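You operate a simulated robot arm through the tools that you are given. There is no shell and no other tool.

The job below is to be done with a simulated robot arm. You get a single attempt, and the scene is never put back.

## Task
Stir the wave beaker until MIXED shows, then dose it just green.
Fine: stirrer knob on first, arm down to dose; stop before it darkens; end with the arm up and the knob OFF. Where these are worked on the way, their far stop is far enough and under half their travel is too little: electrode arm, stirrer knob.

The check looks at the end state, three seconds after you hand in, the way a careful person would. Anything else that was tipped, shoved, dropped, spilled or broken makes it a failure.

## Robot
A 7-joint arm with a two-finger parallel gripper, fixed in place. Base frame: the origin is on the floor under the middle of its stand, x ahead of it, y to its left, z up. Lengths are in m, angles in rad, forces in N, time in s.
With the tool pointing down near the work surface it reaches from about 0.26 to 0.84 m from the base axis. Its first joint turns from -2.496 to 2.496 rad. Payload 3 kg.
The TCP is the grasp point between the finger pads, 0.03 m short of the fingertips. In the tool frame z runs along the fingers and y along their closing line. Largest opening 0.094 m; finger width 0.028, thickness 0.01; the body of the gripper, 0.05 by 0.096 m, starts 0.055 m behind the TCP.
Orientation is that of the tool frame in the base frame, as a unit quaternion [x, y, z, w]. With the fingers straight down and closing along the base's y, the tool's x points along the base's -x, its y along +y and its z along -z.

## Interface
- The arm moves only by the tool step_arm. Its argument "commands" is a list of rows, each a list of 3 entries, a list of its own where there are three numbers: the shift along the tool's x, y, z in units of 250 mm (1.0 is 250 mm), then the turn, a rotation vector about the tool's x, y, z in units of 90 degrees (1.0 is 90 degrees), then the closure in counts, from 0 (fully open) to 255 (shut). In form: [[[tx, ty, tz], [rx, ry, rz], fingers], ...]. A call has 1 to 20 rows; each row is the pose to reach, as a shift and turn from the pose commanded when the call began, along the tool's axes at that moment. A call with a number of a shift or a turn outside -1 to 1 is refused whole. Rows are played at 5 a second. More than 0.05 m and 0.15 rad between two rows, or a gripper value outside its range, and nothing of the call is played. Where a pose cannot be reached the arm comes as near as it can. A force on the tool above 90 N (or 10 N above the force at the start of the call, whichever is more), or a blocked arm, ends the call early, and 0.2 s more pass. Each finger travels about 0.072 m/s and halts on what it meets, pressing with about 36 N; the grip force reading is that of the motor and also rises with nothing between the fingers. The clock runs only during rows and for 0.2 s after the last one: add rows that repeat a pose to give the fingers time. It gives the time, the measured TCP pose, the force on the tool (base axes), the opening and the grip force at its end, in the units of the frame above (readings bear some noise), with the torque about the TCP (base axes, N m) and any sound that the robot's microphone picked up.
- Cameras (640 x 400 px; columns grow to the right, rows downward): "scene" is fixed at [0.0516, 0.4979, 1.5567]; the picture's right is [-0.78, -0.63, 0.00], its down [-0.19, 0.24, -0.95] and it looks along [0.60, -0.74, -0.31] (base axes); focal length 374 px, centre (320, 200). "wrist" rides on the gripper at [0.076, 0.014, -0.102] in the tool frame; the picture's right is [-0.18, 0.98, 0.00], its down [-0.75, -0.14, -0.64] and it looks along [-0.63, -0.12, 0.77] (tool axes); focal length 243 px, centre (320, 200). There is no depth. A picture from a camera that has moved, and an enlarged one, comes with that camera's place and axes in the base frame and with its lens.
- get_image(camera): a new picture of that camera. It takes no simulated time.
- zoom(camera, box): a new picture of the part [left, top, right, bottom] of that camera's present view, enlarged. It takes no simulated time.
- close_job(): hands the job in; it is judged then, once.

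Nothing tells you positions but the pictures and the camera data. Unless the task says otherwise, let go and move clear before handing in.

The tools are called after "Emit:" as name(argument=value, ...) on one line, values as JSON. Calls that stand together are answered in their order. step_arm: Moves the arm, as the interface text tells. Its arguments: {"type":"object","properties":{"commands":{"type":"array"}},"required":["commands"]} The other tools are called the same way: get_image (camera) takes a picture; zoom (camera, box) takes an enlarged picture of a part of a camera's view; close_job () hands the job in.

At the start:

```text
t: 0.0
tcp_pos: [0.4253, -0.1455, 1.3361]
tcp_rot: [0.0, 1.0, 0.0, 0.0]
ft_force: [0.5, -0.2, 0.0]
ft_torque: [0.01, 0.01, -0.03]
gripper_width: 0.0942
gripper_force: 0.1
```

scene: 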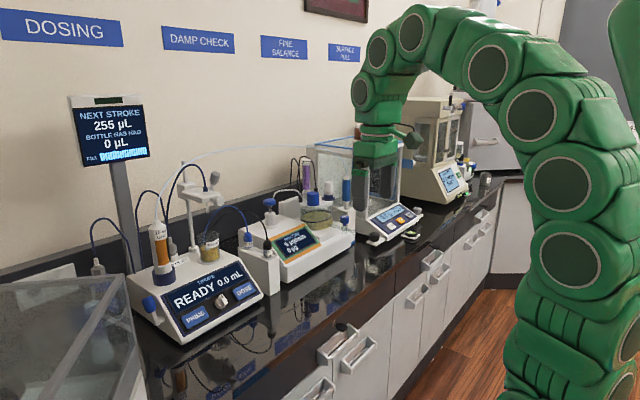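
wrist: 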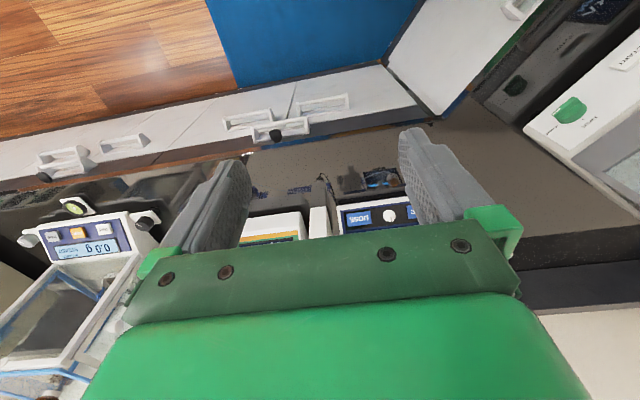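

I see a lab bench with a DOSING station (titrator with beaker, electrode arm, knob and buttons) on the left of the scene picture. I'll zoom in to look at it before moving.

Emit:
zoom(camera="scene", box=[120, 150, 280, 350])

Emit:
zoom(camera="scene", box=[60, 85, 180, 175])

Emit:
zoom(camera="scene", box=[230, 140, 430, 290])

Emit:
zoom(camera="wrist", box=[200, 120, 460, 280])

```text
2.00 times, centred on (200, 250) of scene
camera zoom: at [0.0516, 0.4979, 1.5567], right [-0.78, -0.63, 0.0], down [-0.19, 0.24, -0.95], along [0.6, -0.74, -0.31], focal length 748 px, centre (560, 100)
```

zoom: 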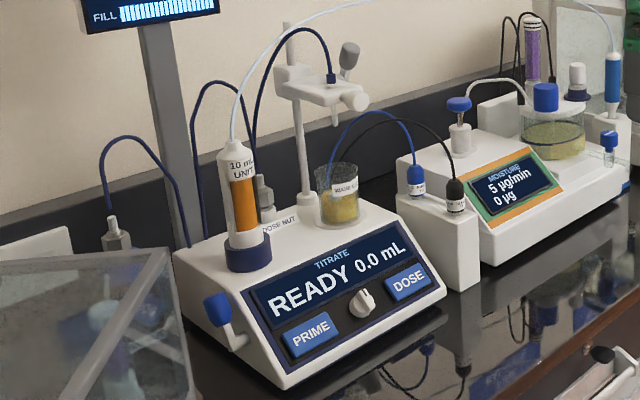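

```text
4.44 times, centred on (120, 130) of scene
camera zoom: at [0.0516, 0.4979, 1.5567], right [-0.78, -0.63, 0.0], down [-0.19, 0.24, -0.95], along [0.6, -0.74, -0.31], focal length 1662 px, centre (1209, 511)
```

zoom: 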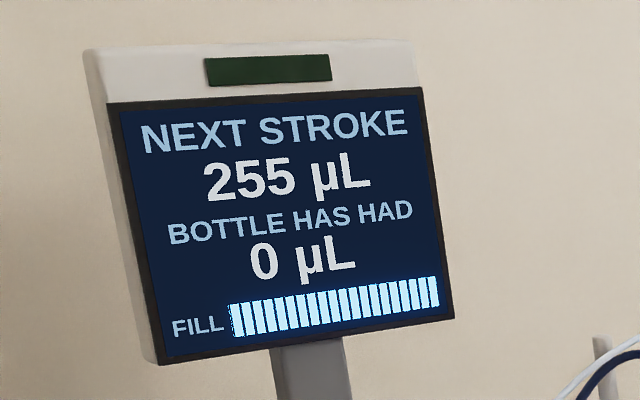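

```text
2.67 times, centred on (330, 215) of scene
camera zoom: at [0.0516, 0.4979, 1.5567], right [-0.78, -0.63, 0.0], down [-0.19, 0.24, -0.95], along [0.6, -0.74, -0.31], focal length 997 px, centre (293, 160)
```

zoom: 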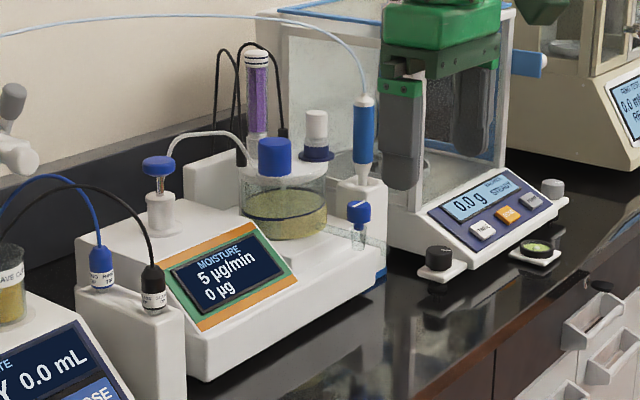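

```text
2.46 times, centred on (330, 200) of wrist
camera zoom: at [0.3484, -0.1309, 1.4393], right [0.18, 0.98, 0.0], down [0.75, -0.14, 0.64], along [0.63, -0.12, -0.77], focal length 597 px, centre (295, 200)
```

zoom: 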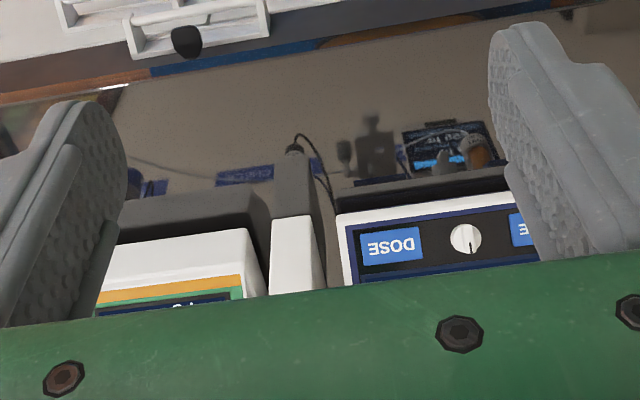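

The dosing station has a titrator with PRIME/DOSE buttons, a knob between them, a burette, and a beaker under an electrode arm. I'll zoom further to read labels before planning.

Emit:
zoom(camera="scene", box=[170, 160, 234, 200])

Emit:
zoom(camera="scene", box=[170, 220, 234, 260])

Emit:
zoom(camera="scene", box=[140, 270, 268, 350])

Emit:
zoom(camera="scene", box=[130, 210, 210, 260])

Emit:
zoom(camera="scene", box=[0, 230, 160, 400])

Emit:
zoom(camera="scene", box=[230, 190, 294, 230])

```text
10.00 times, centred on (202, 180) of scene
camera zoom: at [0.0516, 0.4979, 1.5567], right [-0.78, -0.63, 0.0], down [-0.19, 0.24, -0.95], along [0.6, -0.74, -0.31], focal length 3740 px, centre (1500, 400)
```

zoom: 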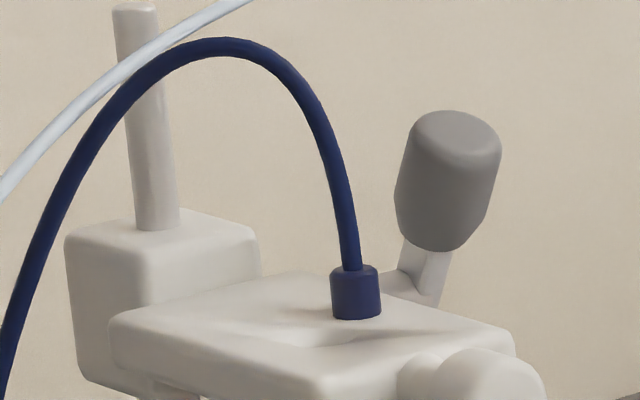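

```text
10.00 times, centred on (202, 240) of scene
camera zoom: at [0.0516, 0.4979, 1.5567], right [-0.78, -0.63, 0.0], down [-0.19, 0.24, -0.95], along [0.6, -0.74, -0.31], focal length 3740 px, centre (1500, -200)
```

zoom: 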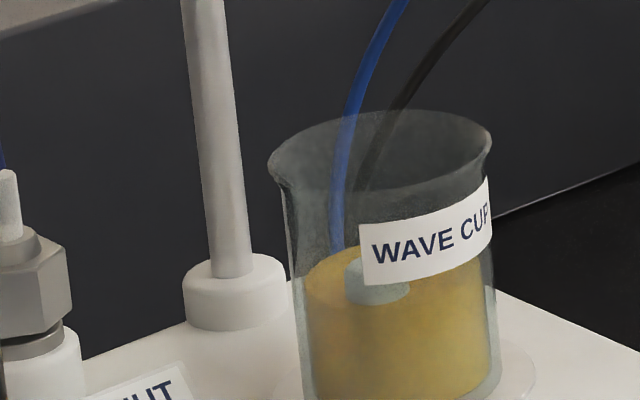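

```text
5.00 times, centred on (204, 310) of scene
camera zoom: at [0.0516, 0.4979, 1.5567], right [-0.78, -0.63, 0.0], down [-0.19, 0.24, -0.95], along [0.6, -0.74, -0.31], focal length 1870 px, centre (900, -350)
```

zoom: 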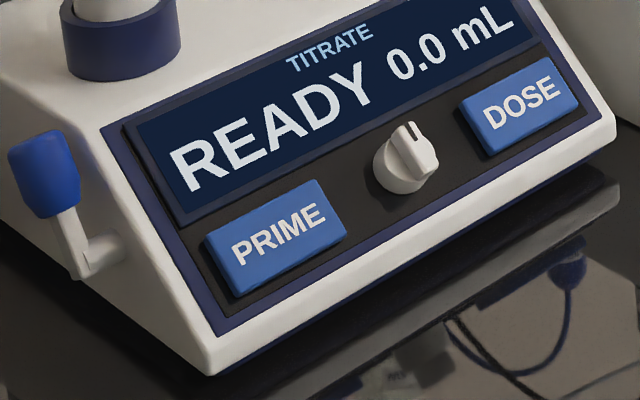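

```text
8.00 times, centred on (170, 235) of scene
camera zoom: at [0.0516, 0.4979, 1.5567], right [-0.78, -0.63, 0.0], down [-0.19, 0.24, -0.95], along [0.6, -0.74, -0.31], focal length 2992 px, centre (1520, -80)
```

zoom: 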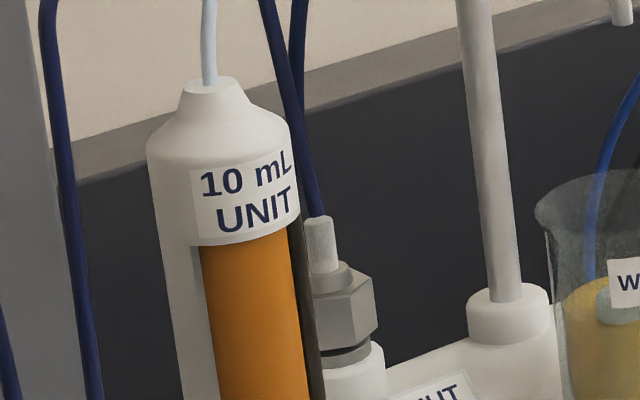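

```text
2.35 times, centred on (80, 315) of scene
camera zoom: at [0.0516, 0.4979, 1.5567], right [-0.78, -0.63, 0.0], down [-0.19, 0.24, -0.95], along [0.6, -0.74, -0.31], focal length 880 px, centre (885, -71)
```

zoom: 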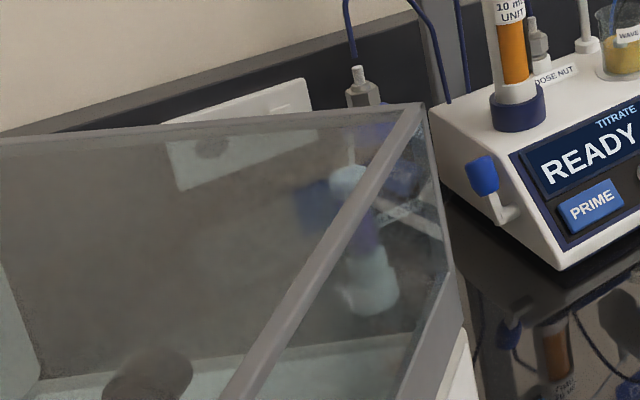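

```text
10.00 times, centred on (262, 210) of scene
camera zoom: at [0.0516, 0.4979, 1.5567], right [-0.78, -0.63, 0.0], down [-0.19, 0.24, -0.95], along [0.6, -0.74, -0.31], focal length 3740 px, centre (900, 100)
```

zoom: 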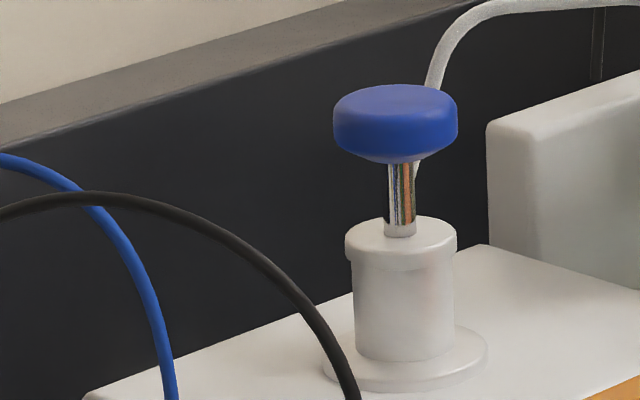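

The wave cup sits on the titrator (I take DOSE at roughly (0.84, -0.11, 0.95), knob (0.83, -0.035, 0.96)), with the electrode arm behind at about x≈1.0. The camera rides behind the gripper, so I'll first turn the tool about its own axis to bring the camera to the front/top for a good view.

Emit:
step_arm(commands=[[[0, 0, 0], [0, 0, -0.09], 0], [[0, 0, 0], [0, 0, -0.18], 0], [[0, 0, 0], [0, 0, -0.27], 0], [[0, 0, 0], [0, 0, -0.36], 0], [[0, 0, 0], [0, 0, -0.45], 0], [[0, 0, 0], [0, 0, -0.54], 0], [[0, 0, 0], [0, 0, -0.63], 0], [[0, 0, 0], [0, 0, -0.72], 0], [[0, 0, 0], [0, 0, -0.81], 0], [[0, 0, 0], [0, 0, -0.9], 0], [[0, 0, 0], [0, 0, -0.99], 0], [[0, 0, 0], [0, 0, -1.0], 0]])

```text
t: 2.6
tcp_pos: [0.4265, -0.1451, 1.3359]
tcp_rot: [-0.707, 0.707, 0.0, -0.001]
ft_force: [-0.2, 0.5, -0.2]
ft_torque: [-0.02, 0.01, -0.01]
gripper_width: 0.0942
gripper_force: 0.0
```

The tool turned 90° cleanly. I'll turn another 90° to bring the camera fully to the far side.

Emit:
step_arm(commands=[[[0, 0, 0], [0, 0, -0.09], 0], [[0, 0, 0], [0, 0, -0.18], 0], [[0, 0, 0], [0, 0, -0.27], 0], [[0, 0, 0], [0, 0, -0.36], 0], [[0, 0, 0], [0, 0, -0.45], 0], [[0, 0, 0], [0, 0, -0.54], 0], [[0, 0, 0], [0, 0, -0.63], 0], [[0, 0, 0], [0, 0, -0.72], 0], [[0, 0, 0], [0, 0, -0.81], 0], [[0, 0, 0], [0, 0, -0.9], 0], [[0, 0, 0], [0, 0, -0.99], 0], [[0, 0, 0], [0, 0, -1.0], 0]])

Emit:
get_image(camera="scene")

Emit:
get_image(camera="wrist")

```text
t: 5.2
tcp_pos: [0.4228, -0.1343, 1.3206]
tcp_rot: [1.0, 0.0, 0.002, 0.001]
ft_force: [-0.2, 0.0, -0.5]
ft_torque: [0.0, -0.01, -0.01]
gripper_width: 0.094
gripper_force: 0.0
out of reach, approached as far as the arm can: row 11, 12
```

```text
taken
```

scene: 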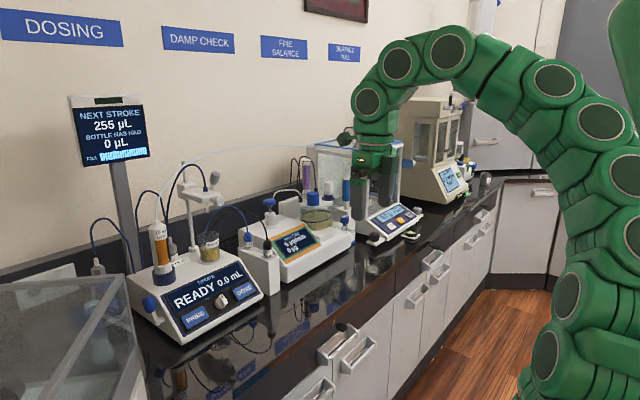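

```text
taken
camera wrist: at [0.4974, -0.1485, 1.4236], right [-0.18, -0.98, 0.0], down [-0.76, 0.14, 0.64], along [-0.63, 0.12, -0.77], focal length 243 px, centre (320, 200)
```

wrist: 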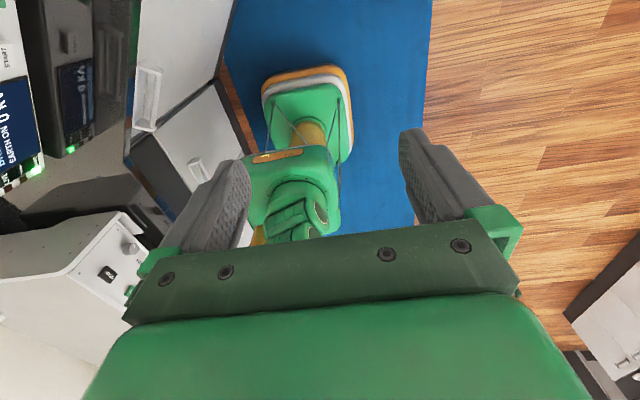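

The tool is now flipped (near a joint limit at pure down), so next I'll tilt the fingers forward toward the titrator so the camera sits on top looking forward and down.

Emit:
step_arm(commands=[[[0, 0, 0], [0, 0.09, 0], 0], [[0, 0, 0], [0, 0.18, 0], 0], [[0, 0, 0], [0, 0.27, 0], 0], [[0, 0, 0], [0, 0.36, 0], 0], [[0, 0, 0], [0, 0.45, 0], 0], [[0, 0, 0], [0, 0.54, 0], 0], [[0, 0, 0], [0, 0.6, 0], 0]])

Emit:
get_image(camera="scene")

Emit:
get_image(camera="wrist")

```text
t: 6.8
tcp_pos: [0.4228, -0.1356, 1.3204]
tcp_rot: [0.89, 0.0, 0.456, 0.0]
ft_force: [-0.3, -0.1, -0.4]
ft_torque: [0.04, -0.02, 0.01]
gripper_width: 0.0939
gripper_force: 0.0
```

```text
taken
```

scene: 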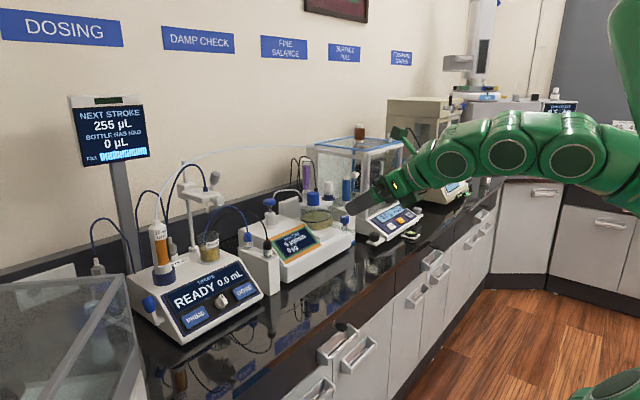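

```text
taken
camera wrist: at [0.3831, -0.1497, 1.4437], right [-0.11, -0.98, -0.15], down [-0.96, 0.14, -0.24], along [0.25, 0.12, -0.96], focal length 243 px, centre (320, 200)
```

wrist: 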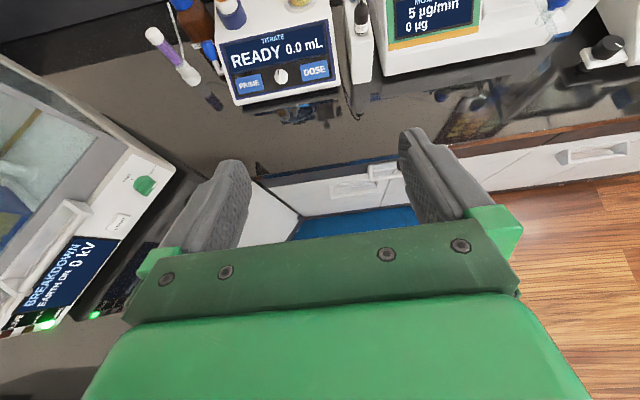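

Now the wrist camera looks upright at the titrator. I'll tilt a bit more so the beaker and electrode arm come into view.

Emit:
step_arm(commands=[[[0, 0, 0], [0, 0.09, 0], 0], [[0, 0, 0], [0, 0.18, 0], 0], [[0, 0, 0], [0, 0.27, 0], 0], [[0, 0, 0], [0, 0.35, 0], 0]])

Emit:
get_image(camera="wrist")

Emit:
zoom(camera="wrist", box=[140, 0, 396, 160])

```text
t: 7.8
tcp_pos: [0.4506, -0.1512, 1.3675]
tcp_rot: [0.734, -0.001, 0.679, 0.0]
ft_force: [0.5, 0.0, -0.7]
ft_torque: [-0.02, -0.02, -0.01]
gripper_width: 0.0943
gripper_force: 0.2
out of reach, approached as far as the arm can: row 3, 4
```

```text
taken
camera wrist: at [0.3529, -0.1641, 1.4523], right [-0.02, -0.98, -0.18], down [-0.7, 0.14, -0.7], along [0.71, 0.12, -0.69], focal length 243 px, centre (320, 200)
```

wrist: 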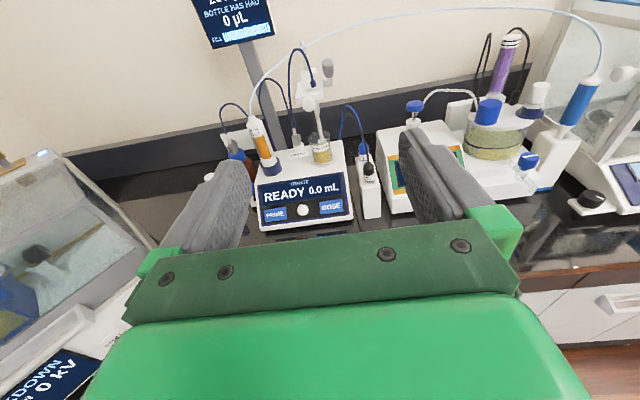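

```text
2.50 times, centred on (268, 80) of wrist
camera zoom: at [0.3529, -0.1641, 1.4523], right [-0.02, -0.98, -0.18], down [-0.7, 0.14, -0.7], along [0.71, 0.12, -0.69], focal length 606 px, centre (450, 500)
```

zoom: 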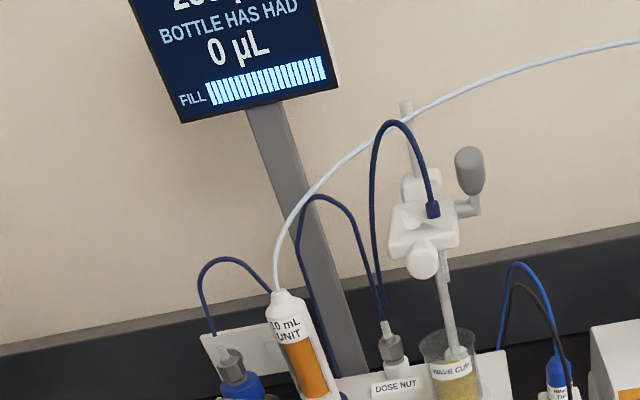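

From both pictures I put the grey electrode-arm handle near (0.99, -0.16, 1.27), its clamp knob near (0.917, -0.10, 1.22), and the panel with knob and buttons near x≈0.84, z≈0.955. I'll move closer, in front of the panel, to get better estimates.

Emit:
step_arm(commands=[[[-0.08, -0.055, 0.055], [0, -0.025, 0], 0], [[-0.16, -0.11, 0.11], [0, -0.05, 0], 0], [[-0.24, -0.165, 0.165], [0, -0.075, 0], 0], [[-0.32, -0.22, 0.22], [0, -0.1, 0], 0], [[-0.4, -0.275, 0.275], [0, -0.125, 0], 0], [[-0.48, -0.33, 0.33], [0, -0.15, 0], 0], [[-0.56, -0.385, 0.385], [0, -0.175, 0], 0], [[-0.64, -0.44, 0.45], [0, -0.2, 0], 0]])

Emit:
get_image(camera="wrist")

Emit:
get_image(camera="scene")

```text
t: 9.6
tcp_pos: [0.5661, -0.0423, 1.2168]
tcp_rot: [0.833, 0.0, 0.554, 0.001]
ft_force: [0.2, 0.2, -0.5]
ft_torque: [-0.01, 0.03, 0.02]
gripper_width: 0.0938
gripper_force: 0.2
out of reach, approached as far as the arm can: row 1, 2, 3, 4, 5, 6, 7, 8
```

```text
taken
camera wrist: at [0.4996, -0.0566, 1.3284], right [-0.07, -0.98, -0.17], down [-0.88, 0.14, -0.45], along [0.46, 0.12, -0.88], focal length 243 px, centre (320, 200)
```

wrist: 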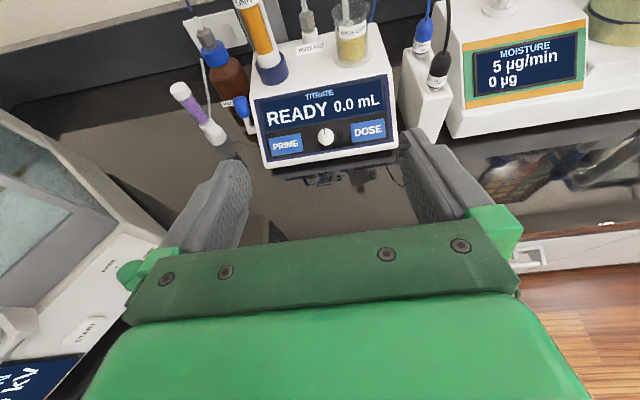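

```text
taken
```

scene: 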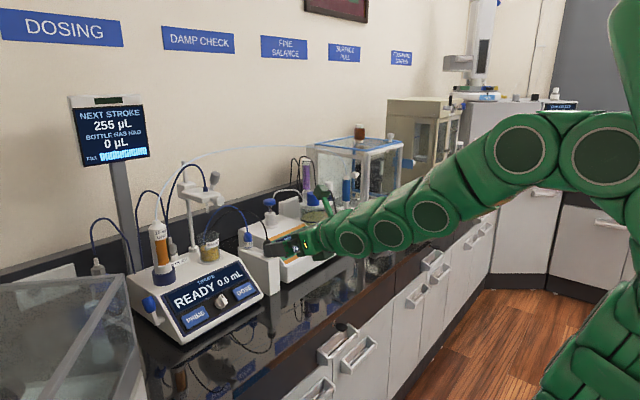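

The panel slopes at 45°: knob ≈ (0.829, -0.030, 0.965), DOSE ≈ (0.832, -0.115, 0.961), PRIME ≈ (0.834, 0.050, 0.957). I'll zoom into the knob and surrounding parts before approaching.

Emit:
zoom(camera="wrist", box=[240, 60, 416, 170])

Emit:
zoom(camera="wrist", box=[160, 0, 320, 100])

Emit:
zoom(camera="scene", box=[204, 285, 252, 315])

```text
3.64 times, centred on (328, 115) of wrist
camera zoom: at [0.4996, -0.0566, 1.3284], right [-0.07, -0.98, -0.17], down [-0.88, 0.14, -0.45], along [0.46, 0.12, -0.88], focal length 882 px, centre (291, 509)
```

zoom: 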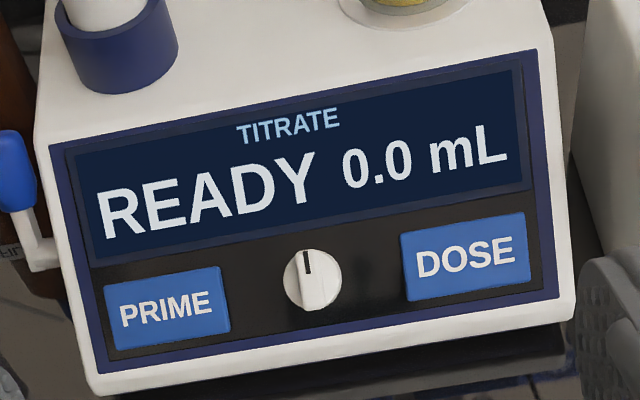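

```text
4.00 times, centred on (240, 50) of wrist
camera zoom: at [0.4996, -0.0566, 1.3284], right [-0.07, -0.98, -0.17], down [-0.88, 0.14, -0.45], along [0.46, 0.12, -0.88], focal length 970 px, centre (640, 800)
```

zoom: 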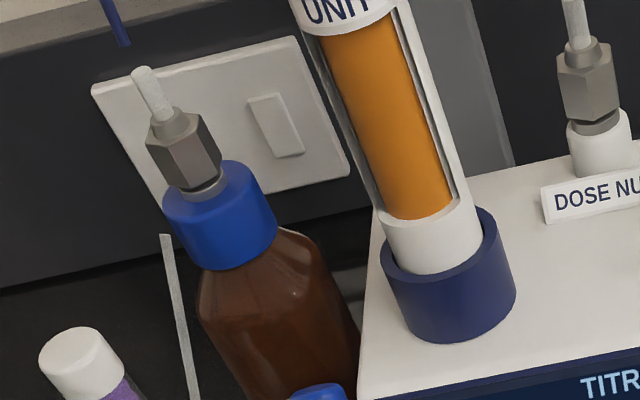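

```text
13.33 times, centred on (228, 300) of scene
camera zoom: at [0.0516, 0.4979, 1.5567], right [-0.78, -0.63, 0.0], down [-0.19, 0.24, -0.95], along [0.6, -0.74, -0.31], focal length 4986 px, centre (1547, -1133)
```

zoom: 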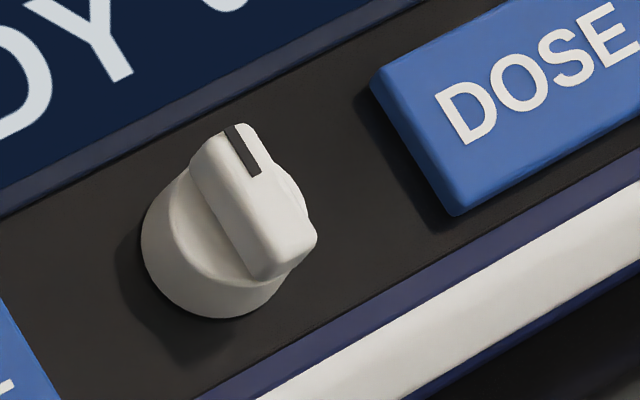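

The knob has a raised rib standing along the panel slope (pointer up, presumably OFF). I'll partly close the fingers so they clear PRIME and DOSE, and move to a pre-grasp pose about 8 cm out along the panel normal.

Emit:
step_arm(commands=[[[-0.04, -0.005, 0.1], [0, -0.025, 0], 60], [[-0.08, -0.01, 0.2], [0, -0.05, 0], 130], [[-0.12, -0.015, 0.3], [0, -0.075, 0], 130], [[-0.16, -0.02, 0.4], [0, -0.1, 0], 130], [[-0.2, -0.025, 0.5], [0, -0.125, 0], 130], [[-0.24, -0.03, 0.6], [0, -0.15, 0], 130], [[-0.28, -0.035, 0.7], [0, -0.175, 0], 130], [[-0.32, -0.04, 0.8], [0, -0.2, 0], 130], [[-0.36, -0.045, 0.9], [0, -0.225, 0], 130], [[-0.374, -0.045, 0.99], [0, -0.247, 0], 130]])

Emit:
get_image(camera="wrist")

Emit:
get_image(camera="scene")

```text
t: 11.8
tcp_pos: [0.7565, -0.0313, 1.0355]
tcp_rot: [0.923, -0.001, 0.385, 0.0]
ft_force: [-0.3, 0.2, 0.2]
ft_torque: [0.0, 0.03, 0.03]
gripper_width: 0.0462
gripper_force: 0.0
```

```text
taken
camera wrist: at [0.7372, -0.0453, 1.1626], right [-0.13, -0.98, -0.13], down [-0.99, 0.14, -0.08], along [0.1, 0.12, -0.99], focal length 243 px, centre (320, 200)
```

wrist: 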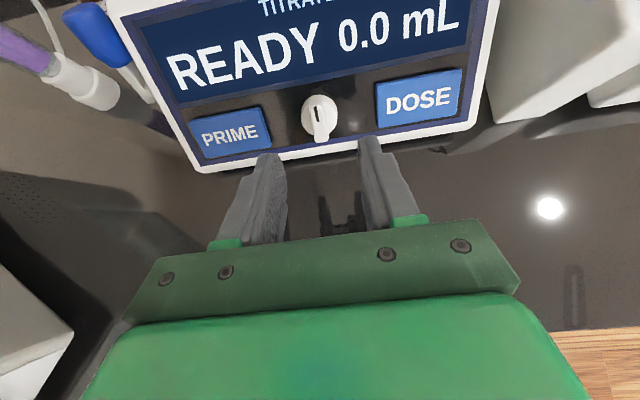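

```text
taken
```

scene: 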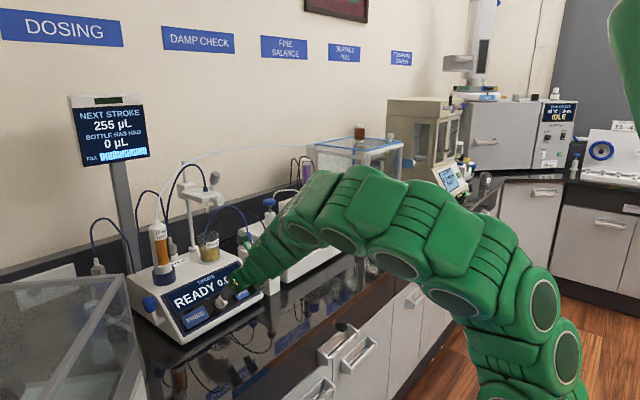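

The pre-grasp is on the knob's axis within about 1 mm (TCP y=-0.031, knob y≈-0.030). I'll advance along the panel normal most of the way and look again.

Emit:
step_arm(commands=[[[0, 0, 0.07], [0, 0, 0], 130], [[0, 0, 0.14], [0, 0, 0], 130], [[0, 0, 0.2], [0, 0, 0], 130], [[0, 0, 0.22], [0, 0, 0], 130]])

Emit:
zoom(camera="wrist", box=[160, 40, 480, 240])

Emit:
zoom(camera="scene", box=[180, 250, 276, 310])

```text
t: 12.8
tcp_pos: [0.7966, -0.0307, 0.9947]
tcp_rot: [0.923, 0.0, 0.386, 0.0]
ft_force: [0.7, 1.2, -0.7]
ft_torque: [0.03, 0.02, 0.03]
gripper_width: 0.046
gripper_force: 0.2
```

```text
2.00 times, centred on (320, 140) of wrist
camera zoom: at [0.7759, -0.0451, 1.122], right [-0.13, -0.98, -0.13], down [-0.99, 0.14, -0.08], along [0.1, 0.12, -0.99], focal length 485 px, centre (320, 320)
```

zoom: 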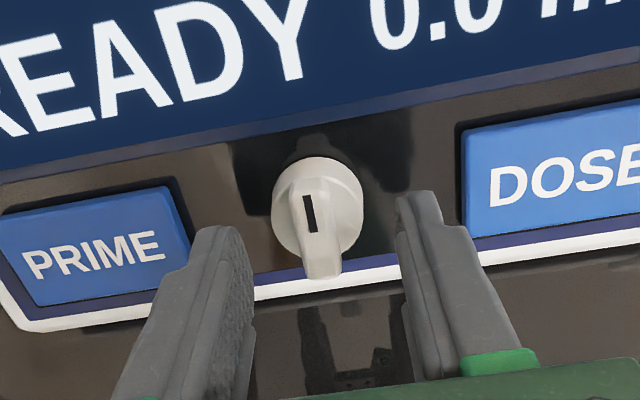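

```text
6.67 times, centred on (228, 280) of scene
camera zoom: at [0.0516, 0.4979, 1.5567], right [-0.78, -0.63, 0.0], down [-0.19, 0.24, -0.95], along [0.6, -0.74, -0.31], focal length 2493 px, centre (933, -333)
```

zoom: 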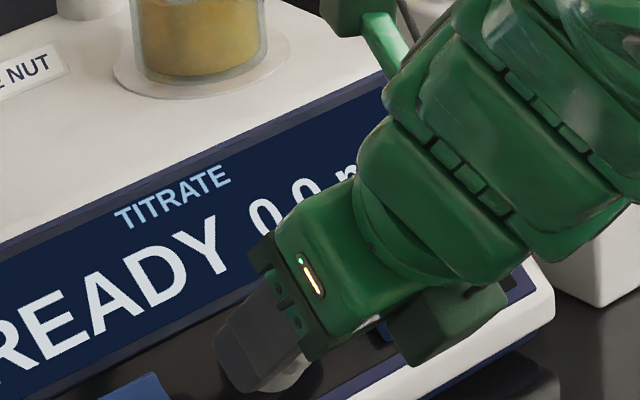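

The fingers straddle the knob's rib and its top face is right at fingertip depth. I'll go about 13 mm deeper, then close on the rib.

Emit:
step_arm(commands=[[[0, 0, 0.025], [0, 0, 0], 130], [[0, 0, 0.052], [0, 0, 0], 130], [[0, 0, 0.052], [0, 0, 0], 130]])

Emit:
zoom(camera="wrist", box=[160, 40, 480, 240])

```text
t: 13.6
tcp_pos: [0.8051, -0.0307, 0.9859]
tcp_rot: [0.923, 0.001, 0.385, -0.001]
ft_force: [0.2, -0.2, 0.8]
ft_torque: [0.02, 0.01, 0.0]
gripper_width: 0.0458
gripper_force: 0.2
```

```text
2.00 times, centred on (320, 140) of wrist
camera zoom: at [0.785, -0.0456, 1.1131], right [-0.13, -0.98, -0.13], down [-0.99, 0.14, -0.08], along [0.1, 0.12, -0.99], focal length 485 px, centre (320, 320)
```

zoom: 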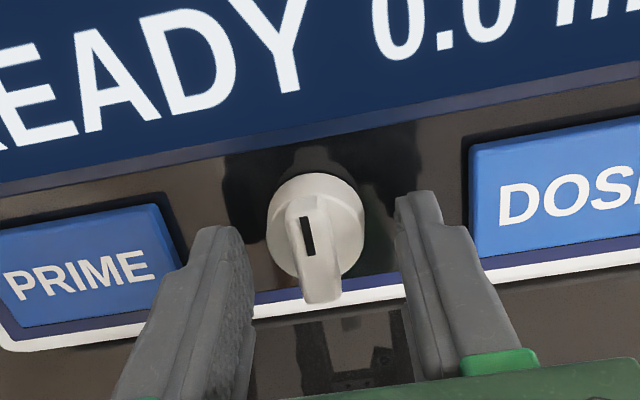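

No contact yet and the fingers are around the rib. Now I'll close on it.

Emit:
step_arm(commands=[[[0, 0, 0], [0, 0, 0], 180], [[0, 0, 0], [0, 0, 0], 215], [[0, 0, 0], [0, 0, 0], 235], [[0, 0, 0], [0, 0, 0], 235]])

Emit:
zoom(camera="wrist", box=[160, 40, 480, 240])

```text
t: 14.6
tcp_pos: [0.8054, -0.0308, 0.9861]
tcp_rot: [0.923, 0.0, 0.385, 0.0]
ft_force: [-0.2, 15.3, -3.2]
ft_torque: [0.33, 0.11, 0.34]
gripper_width: 0.0298
gripper_force: 44.6
```

```text
2.00 times, centred on (320, 140) of wrist
camera zoom: at [0.7852, -0.0445, 1.1133], right [-0.13, -0.98, -0.13], down [-0.99, 0.14, -0.08], along [0.1, 0.12, -0.99], focal length 485 px, centre (320, 320)
```

zoom: 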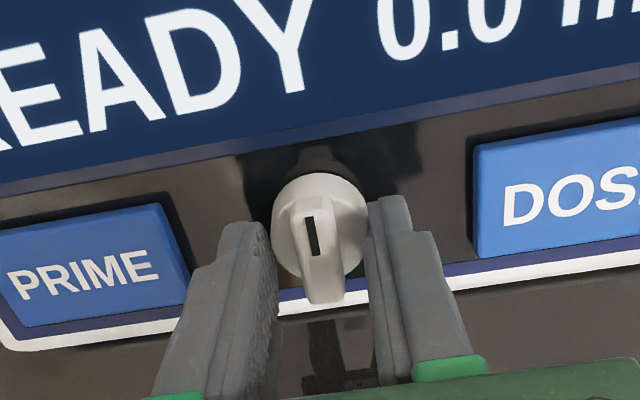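

The fingers closed at 29.8 mm — that's the round skirt, not the rib. I'll reopen, back off about 7 mm and close on the rib instead.

Emit:
step_arm(commands=[[[0, 0, 0], [0, 0, 0], 150], [[0, 0, 0], [0, 0, 0], 150], [[0, 0, -0.028], [0, 0, 0], 150], [[0, 0, -0.028], [0, 0, 0], 150], [[0, 0, -0.028], [0, 0, 0], 185], [[0, 0, -0.028], [0, 0, 0], 215], [[0, 0, -0.028], [0, 0, 0], 235], [[0, 0, -0.028], [0, 0, 0], 235]])

Emit:
zoom(camera="wrist", box=[160, 40, 480, 240])

```text
t: 16.4
tcp_pos: [0.7994, -0.0313, 0.9902]
tcp_rot: [0.923, 0.0, 0.384, 0.0]
ft_force: [-5.0, 15.3, 0.7]
ft_torque: [0.26, 0.28, 0.28]
gripper_width: 0.0118
gripper_force: 45.0
```

```text
2.00 times, centred on (320, 140) of wrist
camera zoom: at [0.7802, -0.0445, 1.1182], right [-0.13, -0.98, -0.13], down [-0.99, 0.14, -0.08], along [0.1, 0.12, -0.99], focal length 485 px, centre (320, 320)
```

zoom: 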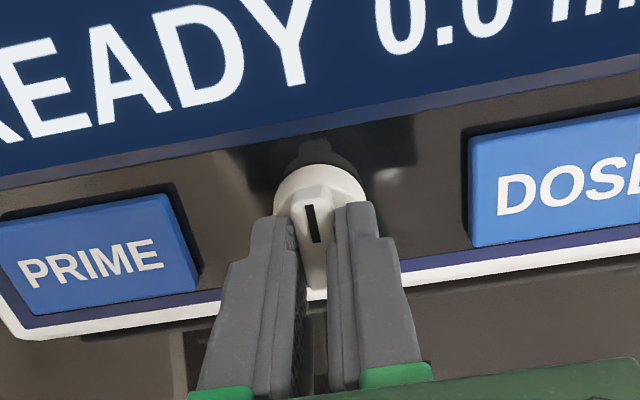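

The rib is gripped now (11.8 mm). I'll nudge 1 mm to relieve the side force, then turn clockwise (positive about the tool axis) in small steps.

Emit:
step_arm(commands=[[[0, -0.005, 0], [0, 0, 0], 235], [[0, -0.005, 0], [0, 0, 0.08], 235], [[0, -0.005, 0], [0, 0, 0.16], 235], [[0, -0.005, 0], [0, 0, 0.24], 235], [[0, -0.005, 0], [0, 0, 0.32], 235], [[0, -0.005, 0], [0, 0, 0.4], 235]])

Emit:
zoom(camera="wrist", box=[160, 0, 480, 200])

Emit:
zoom(camera="scene", box=[140, 220, 284, 310])

```text
t: 17.8
tcp_pos: [0.8011, -0.029, 0.9909]
tcp_rot: [0.878, -0.285, 0.366, -0.119]
ft_force: [-9.0, -0.9, 3.4]
ft_torque: [-0.79, -0.47, -0.73]
gripper_width: 0.012
gripper_force: 45.0
```

```text
2.00 times, centred on (320, 100) of wrist
camera zoom: at [0.7641, -0.0856, 1.1021], right [-0.51, -0.69, -0.52], down [-0.83, 0.56, 0.08], along [0.23, 0.47, -0.85], focal length 485 px, centre (320, 400)
```

zoom: 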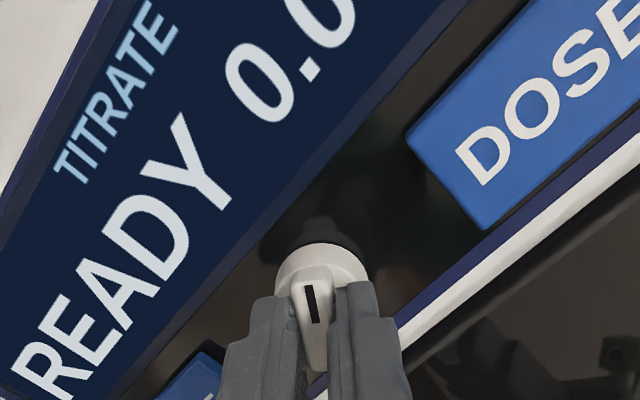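

```text
4.44 times, centred on (212, 265) of scene
camera zoom: at [0.0516, 0.4979, 1.5567], right [-0.78, -0.63, 0.0], down [-0.19, 0.24, -0.95], along [0.6, -0.74, -0.31], focal length 1662 px, centre (800, -89)
```

zoom: 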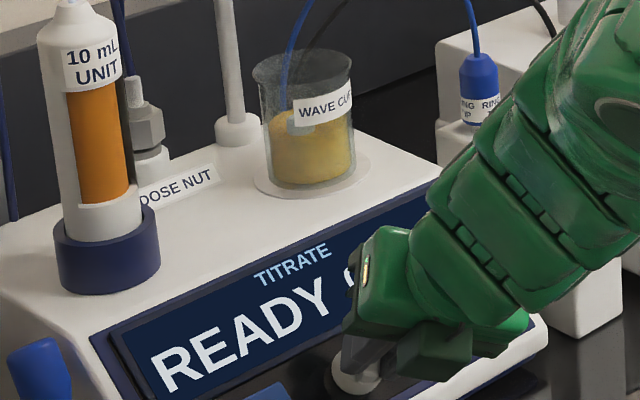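

The knob follows the fingers (36° so far, still READY). I'll continue turning clockwise.

Emit:
step_arm(commands=[[[0, 0, 0], [0, 0, 0.08], 235], [[0, 0, 0], [0, 0, 0.16], 235], [[0, 0, 0], [0, 0, 0.24], 235], [[0, 0, 0], [0, 0, 0.32], 235], [[0, 0, 0], [0, 0, 0.4], 235], [[0, 0, 0], [0, 0, 0.48], 235], [[0, 0, 0], [0, 0, 0.56], 235]])

Emit:
zoom(camera="wrist", box=[160, 0, 480, 200])

Emit:
zoom(camera="scene", box=[140, 220, 284, 310])

```text
t: 19.4
tcp_pos: [0.801, -0.0298, 0.9923]
tcp_rot: [0.672, -0.632, 0.281, -0.264]
ft_force: [26.5, 14.0, 8.4]
ft_torque: [-0.69, -0.23, -0.53]
gripper_width: 0.0125
gripper_force: 44.3
```

```text
2.00 times, centred on (320, 100) of wrist
camera zoom: at [0.7204, -0.1059, 1.0581], right [-0.7, 0.12, -0.71], down [-0.39, 0.76, 0.52], along [0.6, 0.64, -0.48], focal length 485 px, centre (320, 400)
```

zoom: 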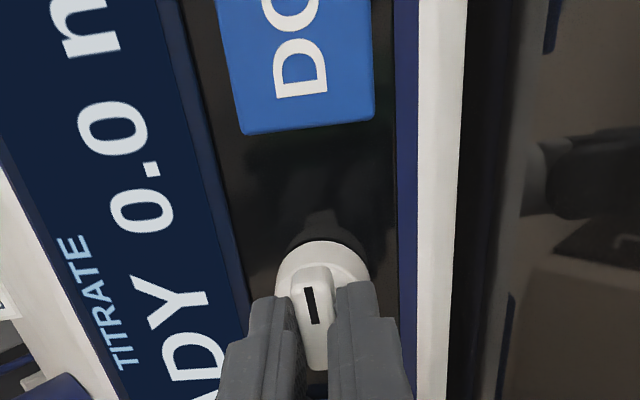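

```text
4.44 times, centred on (212, 265) of scene
camera zoom: at [0.0516, 0.4979, 1.5567], right [-0.78, -0.63, 0.0], down [-0.19, 0.24, -0.95], along [0.6, -0.74, -0.31], focal length 1662 px, centre (800, -89)
```

zoom: 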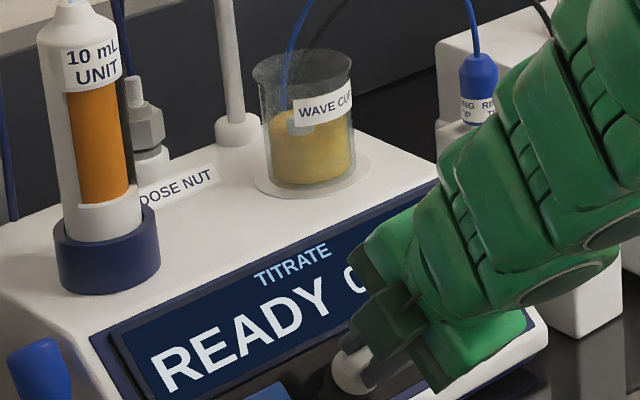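

About 86° turned, still READY; some side load is building from a small offset. I'll shift 1.5 mm to relieve it and keep turning to look for the stop.

Emit:
step_arm(commands=[[[0, -0.006, 0], [0, 0, 0], 235], [[0, -0.006, 0], [0, 0, 0.07], 235], [[0, -0.006, 0], [0, 0, 0.14], 235]])

Emit:
zoom(camera="wrist", box=[160, 0, 480, 200])

Emit:
zoom(camera="scene", box=[140, 220, 284, 310])

```text
t: 20.2
tcp_pos: [0.8016, -0.0286, 0.9905]
tcp_rot: [-0.598, 0.703, -0.25, 0.293]
ft_force: [0.0, 7.4, 10.5]
ft_torque: [-0.73, 0.46, -0.63]
gripper_width: 0.0124
gripper_force: 45.7
```

```text
2.00 times, centred on (320, 100) of wrist
camera zoom: at [0.7091, -0.1019, 1.0466], right [-0.66, 0.34, -0.67], down [-0.27, 0.72, 0.64], along [0.7, 0.6, -0.39], focal length 485 px, centre (320, 400)
```

zoom: 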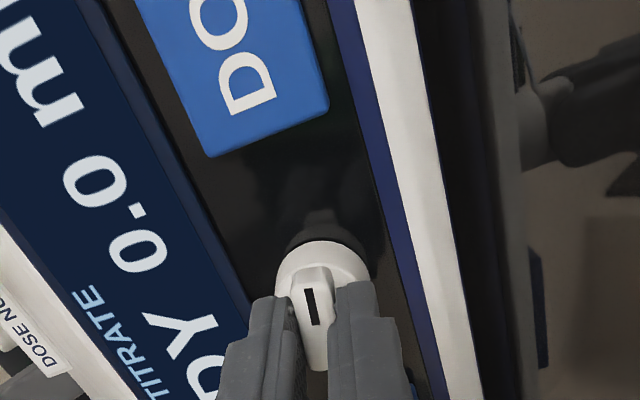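

```text
4.44 times, centred on (212, 265) of scene
camera zoom: at [0.0516, 0.4979, 1.5567], right [-0.78, -0.63, 0.0], down [-0.19, 0.24, -0.95], along [0.6, -0.74, -0.31], focal length 1662 px, centre (800, -89)
```

zoom: 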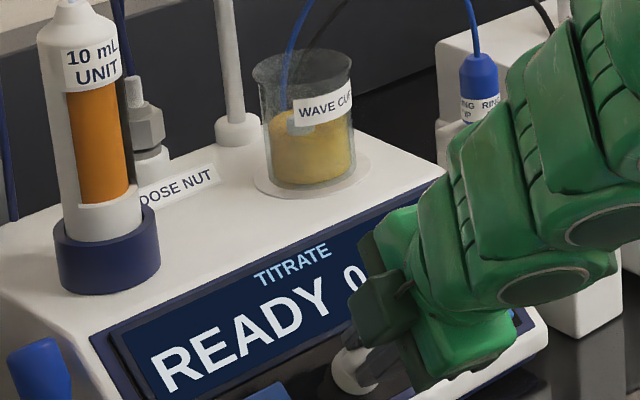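

The knob keeps turning freely at ~99°, so its travel is longer. I'll continue clockwise.

Emit:
step_arm(commands=[[[0, 0, 0], [0, 0, 0.08], 235], [[0, 0, 0], [0, 0, 0.16], 235], [[0, 0, 0], [0, 0, 0.24], 235], [[0, 0, 0], [0, 0, 0.32], 235], [[0, 0, 0], [0, 0, 0.4], 235]])

Emit:
zoom(camera="wrist", box=[160, 0, 480, 200])

Emit:
zoom(camera="scene", box=[140, 220, 284, 310])

```text
t: 21.4
tcp_pos: [0.8014, -0.0286, 0.9924]
tcp_rot: [-0.353, 0.852, -0.147, 0.357]
ft_force: [29.0, 1.2, -0.5]
ft_torque: [-0.73, -0.24, 1.51]
gripper_width: 0.0183
gripper_force: 44.7
```

```text
2.00 times, centred on (320, 100) of wrist
camera zoom: at [0.6833, -0.0722, 1.0202], right [-0.4, 0.83, -0.4], down [-0.01, 0.43, 0.9], along [0.92, 0.36, -0.16], focal length 485 px, centre (320, 400)
```

zoom: 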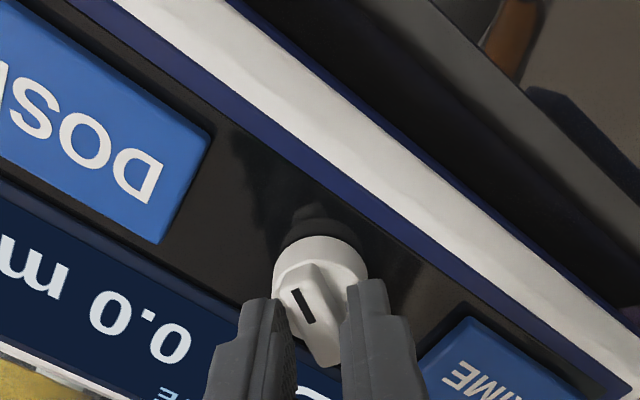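

```text
4.44 times, centred on (212, 265) of scene
camera zoom: at [0.0516, 0.4979, 1.5567], right [-0.78, -0.63, 0.0], down [-0.19, 0.24, -0.95], along [0.6, -0.74, -0.31], focal length 1662 px, centre (800, -89)
```

zoom: 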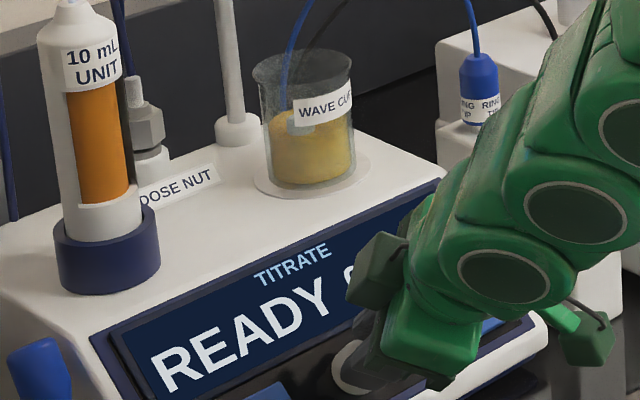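

The knob has reached its far stop at roughly 120° (the rib now skews between the fingers and torque rose). I'll open the fingers in place, back off, and look at the display.

Emit:
step_arm(commands=[[[0, 0, 0], [0, 0, 0], 200], [[0, 0, 0], [0, 0, 0], 140], [[0, 0, 0], [0, 0, 0], 130], [[0, 0, -0.06], [0, 0, 0], 130], [[0, 0, -0.16], [0, 0, 0], 130], [[0, 0, -0.3], [0, 0, 0], 130]])

Emit:
get_image(camera="wrist")

Emit:
get_image(camera="scene")

Emit:
zoom(camera="scene", box=[140, 220, 284, 310])

```text
t: 22.8
tcp_pos: [0.7477, -0.0275, 1.0457]
tcp_rot: [-0.353, 0.853, -0.147, 0.355]
ft_force: [-0.8, -0.6, 0.0]
ft_torque: [0.01, 0.01, 0.02]
gripper_width: 0.0461
gripper_force: 0.0
```

```text
taken
camera wrist: at [0.6286, -0.0709, 1.0734], right [-0.4, 0.83, -0.4], down [-0.01, 0.43, 0.9], along [0.92, 0.36, -0.17], focal length 243 px, centre (320, 200)
```

wrist: 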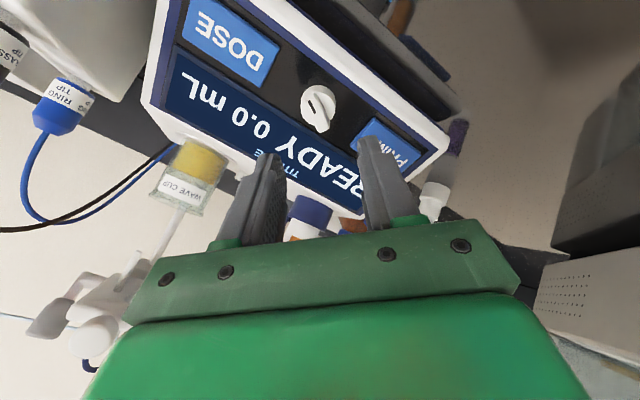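

```text
taken
```

scene: 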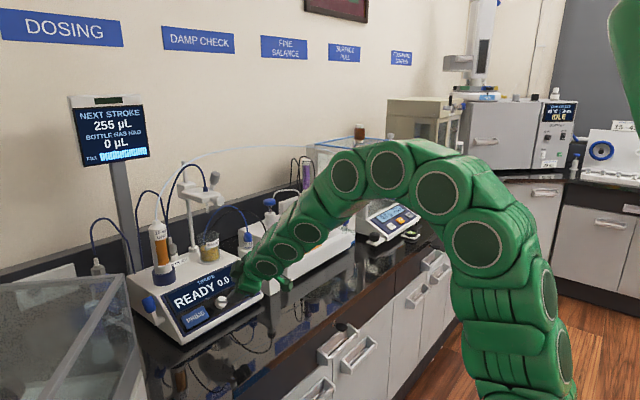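

```text
4.44 times, centred on (212, 265) of scene
camera zoom: at [0.0516, 0.4979, 1.5567], right [-0.78, -0.63, 0.0], down [-0.19, 0.24, -0.95], along [0.6, -0.74, -0.31], focal length 1662 px, centre (800, -89)
```

zoom: 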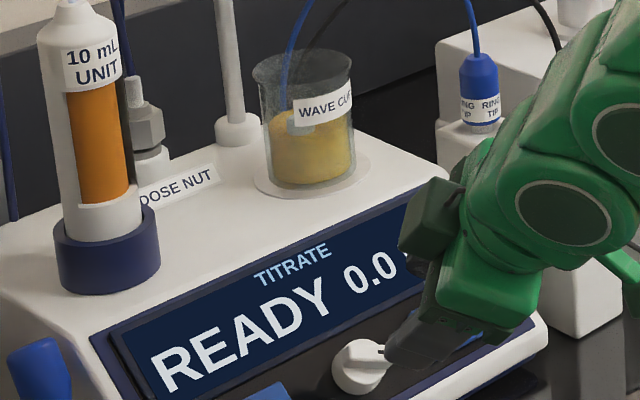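

The knob is released; display still says READY. Let me zoom to see the knob's pointer and then let some time pass.

Emit:
zoom(camera="wrist", box=[270, 60, 398, 140])

Emit:
zoom(camera="scene", box=[204, 285, 252, 315])

Emit:
zoom(camera="scene", box=[186, 225, 234, 255])

```text
5.00 times, centred on (334, 100) of wrist
camera zoom: at [0.6286, -0.0709, 1.0734], right [-0.4, 0.83, -0.4], down [-0.01, 0.43, 0.9], along [0.92, 0.36, -0.17], focal length 1213 px, centre (250, 700)
```

zoom: 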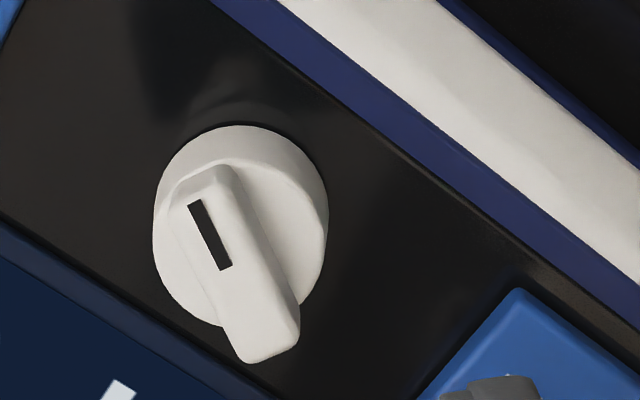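

```text
13.33 times, centred on (228, 300) of scene
camera zoom: at [0.0516, 0.4979, 1.5567], right [-0.78, -0.63, 0.0], down [-0.19, 0.24, -0.95], along [0.6, -0.74, -0.31], focal length 4986 px, centre (1547, -1133)
```

zoom: 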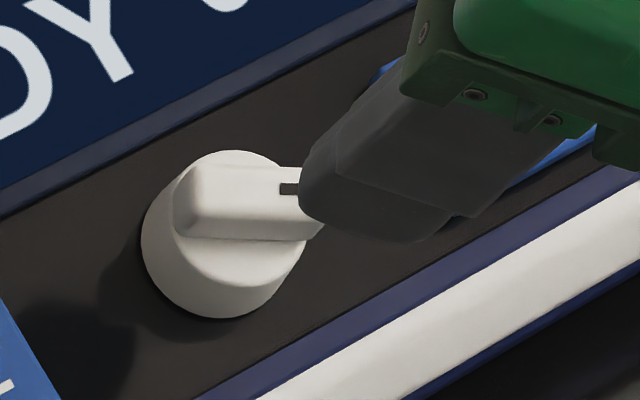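

```text
13.33 times, centred on (210, 240) of scene
camera zoom: at [0.0516, 0.4979, 1.5567], right [-0.78, -0.63, 0.0], down [-0.19, 0.24, -0.95], along [0.6, -0.74, -0.31], focal length 4986 px, centre (1787, -333)
```

zoom: 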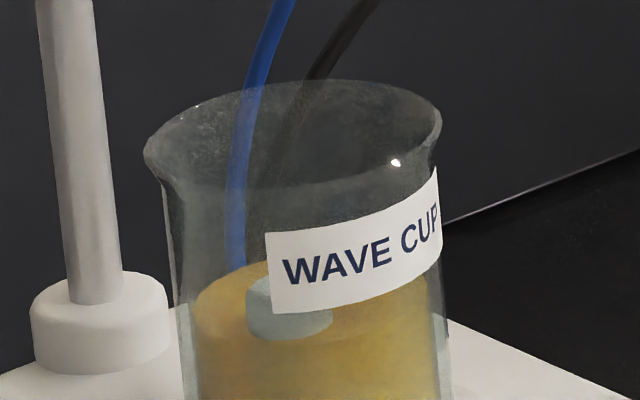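

The pointer stands about 120° clockwise from its start. I'll wait a few seconds to see whether MIXED appears.

Emit:
step_arm(commands=[[[0, 0, 0], [0, 0, 0], 130], [[0, 0, 0], [0, 0, 0], 130], [[0, 0, 0], [0, 0, 0], 130], [[0, 0, 0], [0, 0, 0], 130], [[0, 0, 0], [0, 0, 0], 130], [[0, 0, 0], [0, 0, 0], 130], [[0, 0, 0], [0, 0, 0], 130], [[0, 0, 0], [0, 0, 0], 130], [[0, 0, 0], [0, 0, 0], 130], [[0, 0, 0], [0, 0, 0], 130], [[0, 0, 0], [0, 0, 0], 130], [[0, 0, 0], [0, 0, 0], 130], [[0, 0, 0], [0, 0, 0], 130], [[0, 0, 0], [0, 0, 0], 130], [[0, 0, 0], [0, 0, 0], 130], [[0, 0, 0], [0, 0, 0], 130], [[0, 0, 0], [0, 0, 0], 130], [[0, 0, 0], [0, 0, 0], 130], [[0, 0, 0], [0, 0, 0], 130], [[0, 0, 0], [0, 0, 0], 130]])

Emit:
zoom(camera="scene", box=[140, 220, 284, 310])

Emit:
zoom(camera="scene", box=[186, 225, 234, 255])

```text
t: 27.0
tcp_pos: [0.7477, -0.0272, 1.0454]
tcp_rot: [-0.353, 0.853, -0.147, 0.355]
ft_force: [0.8, 0.1, 0.0]
ft_torque: [0.0, -0.02, 0.03]
gripper_width: 0.0465
gripper_force: 0.0
```

```text
4.44 times, centred on (212, 265) of scene
camera zoom: at [0.0516, 0.4979, 1.5567], right [-0.78, -0.63, 0.0], down [-0.19, 0.24, -0.95], along [0.6, -0.74, -0.31], focal length 1662 px, centre (800, -89)
```

zoom: 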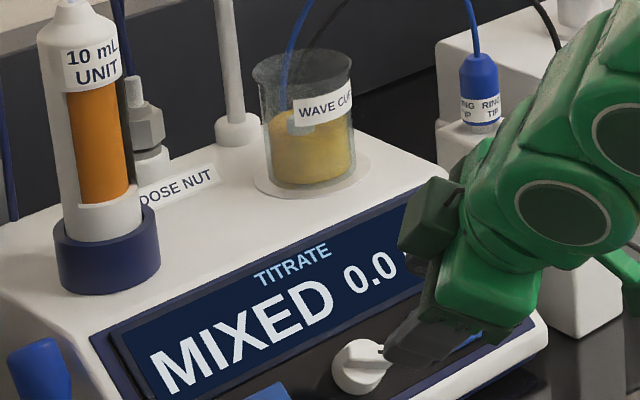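

```text
13.33 times, centred on (210, 240) of scene
camera zoom: at [0.0516, 0.4979, 1.5567], right [-0.78, -0.63, 0.0], down [-0.19, 0.24, -0.95], along [0.6, -0.74, -0.31], focal length 4986 px, centre (1787, -333)
```

zoom: 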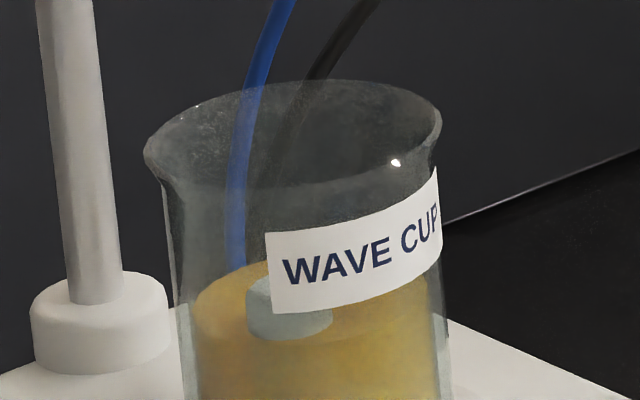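

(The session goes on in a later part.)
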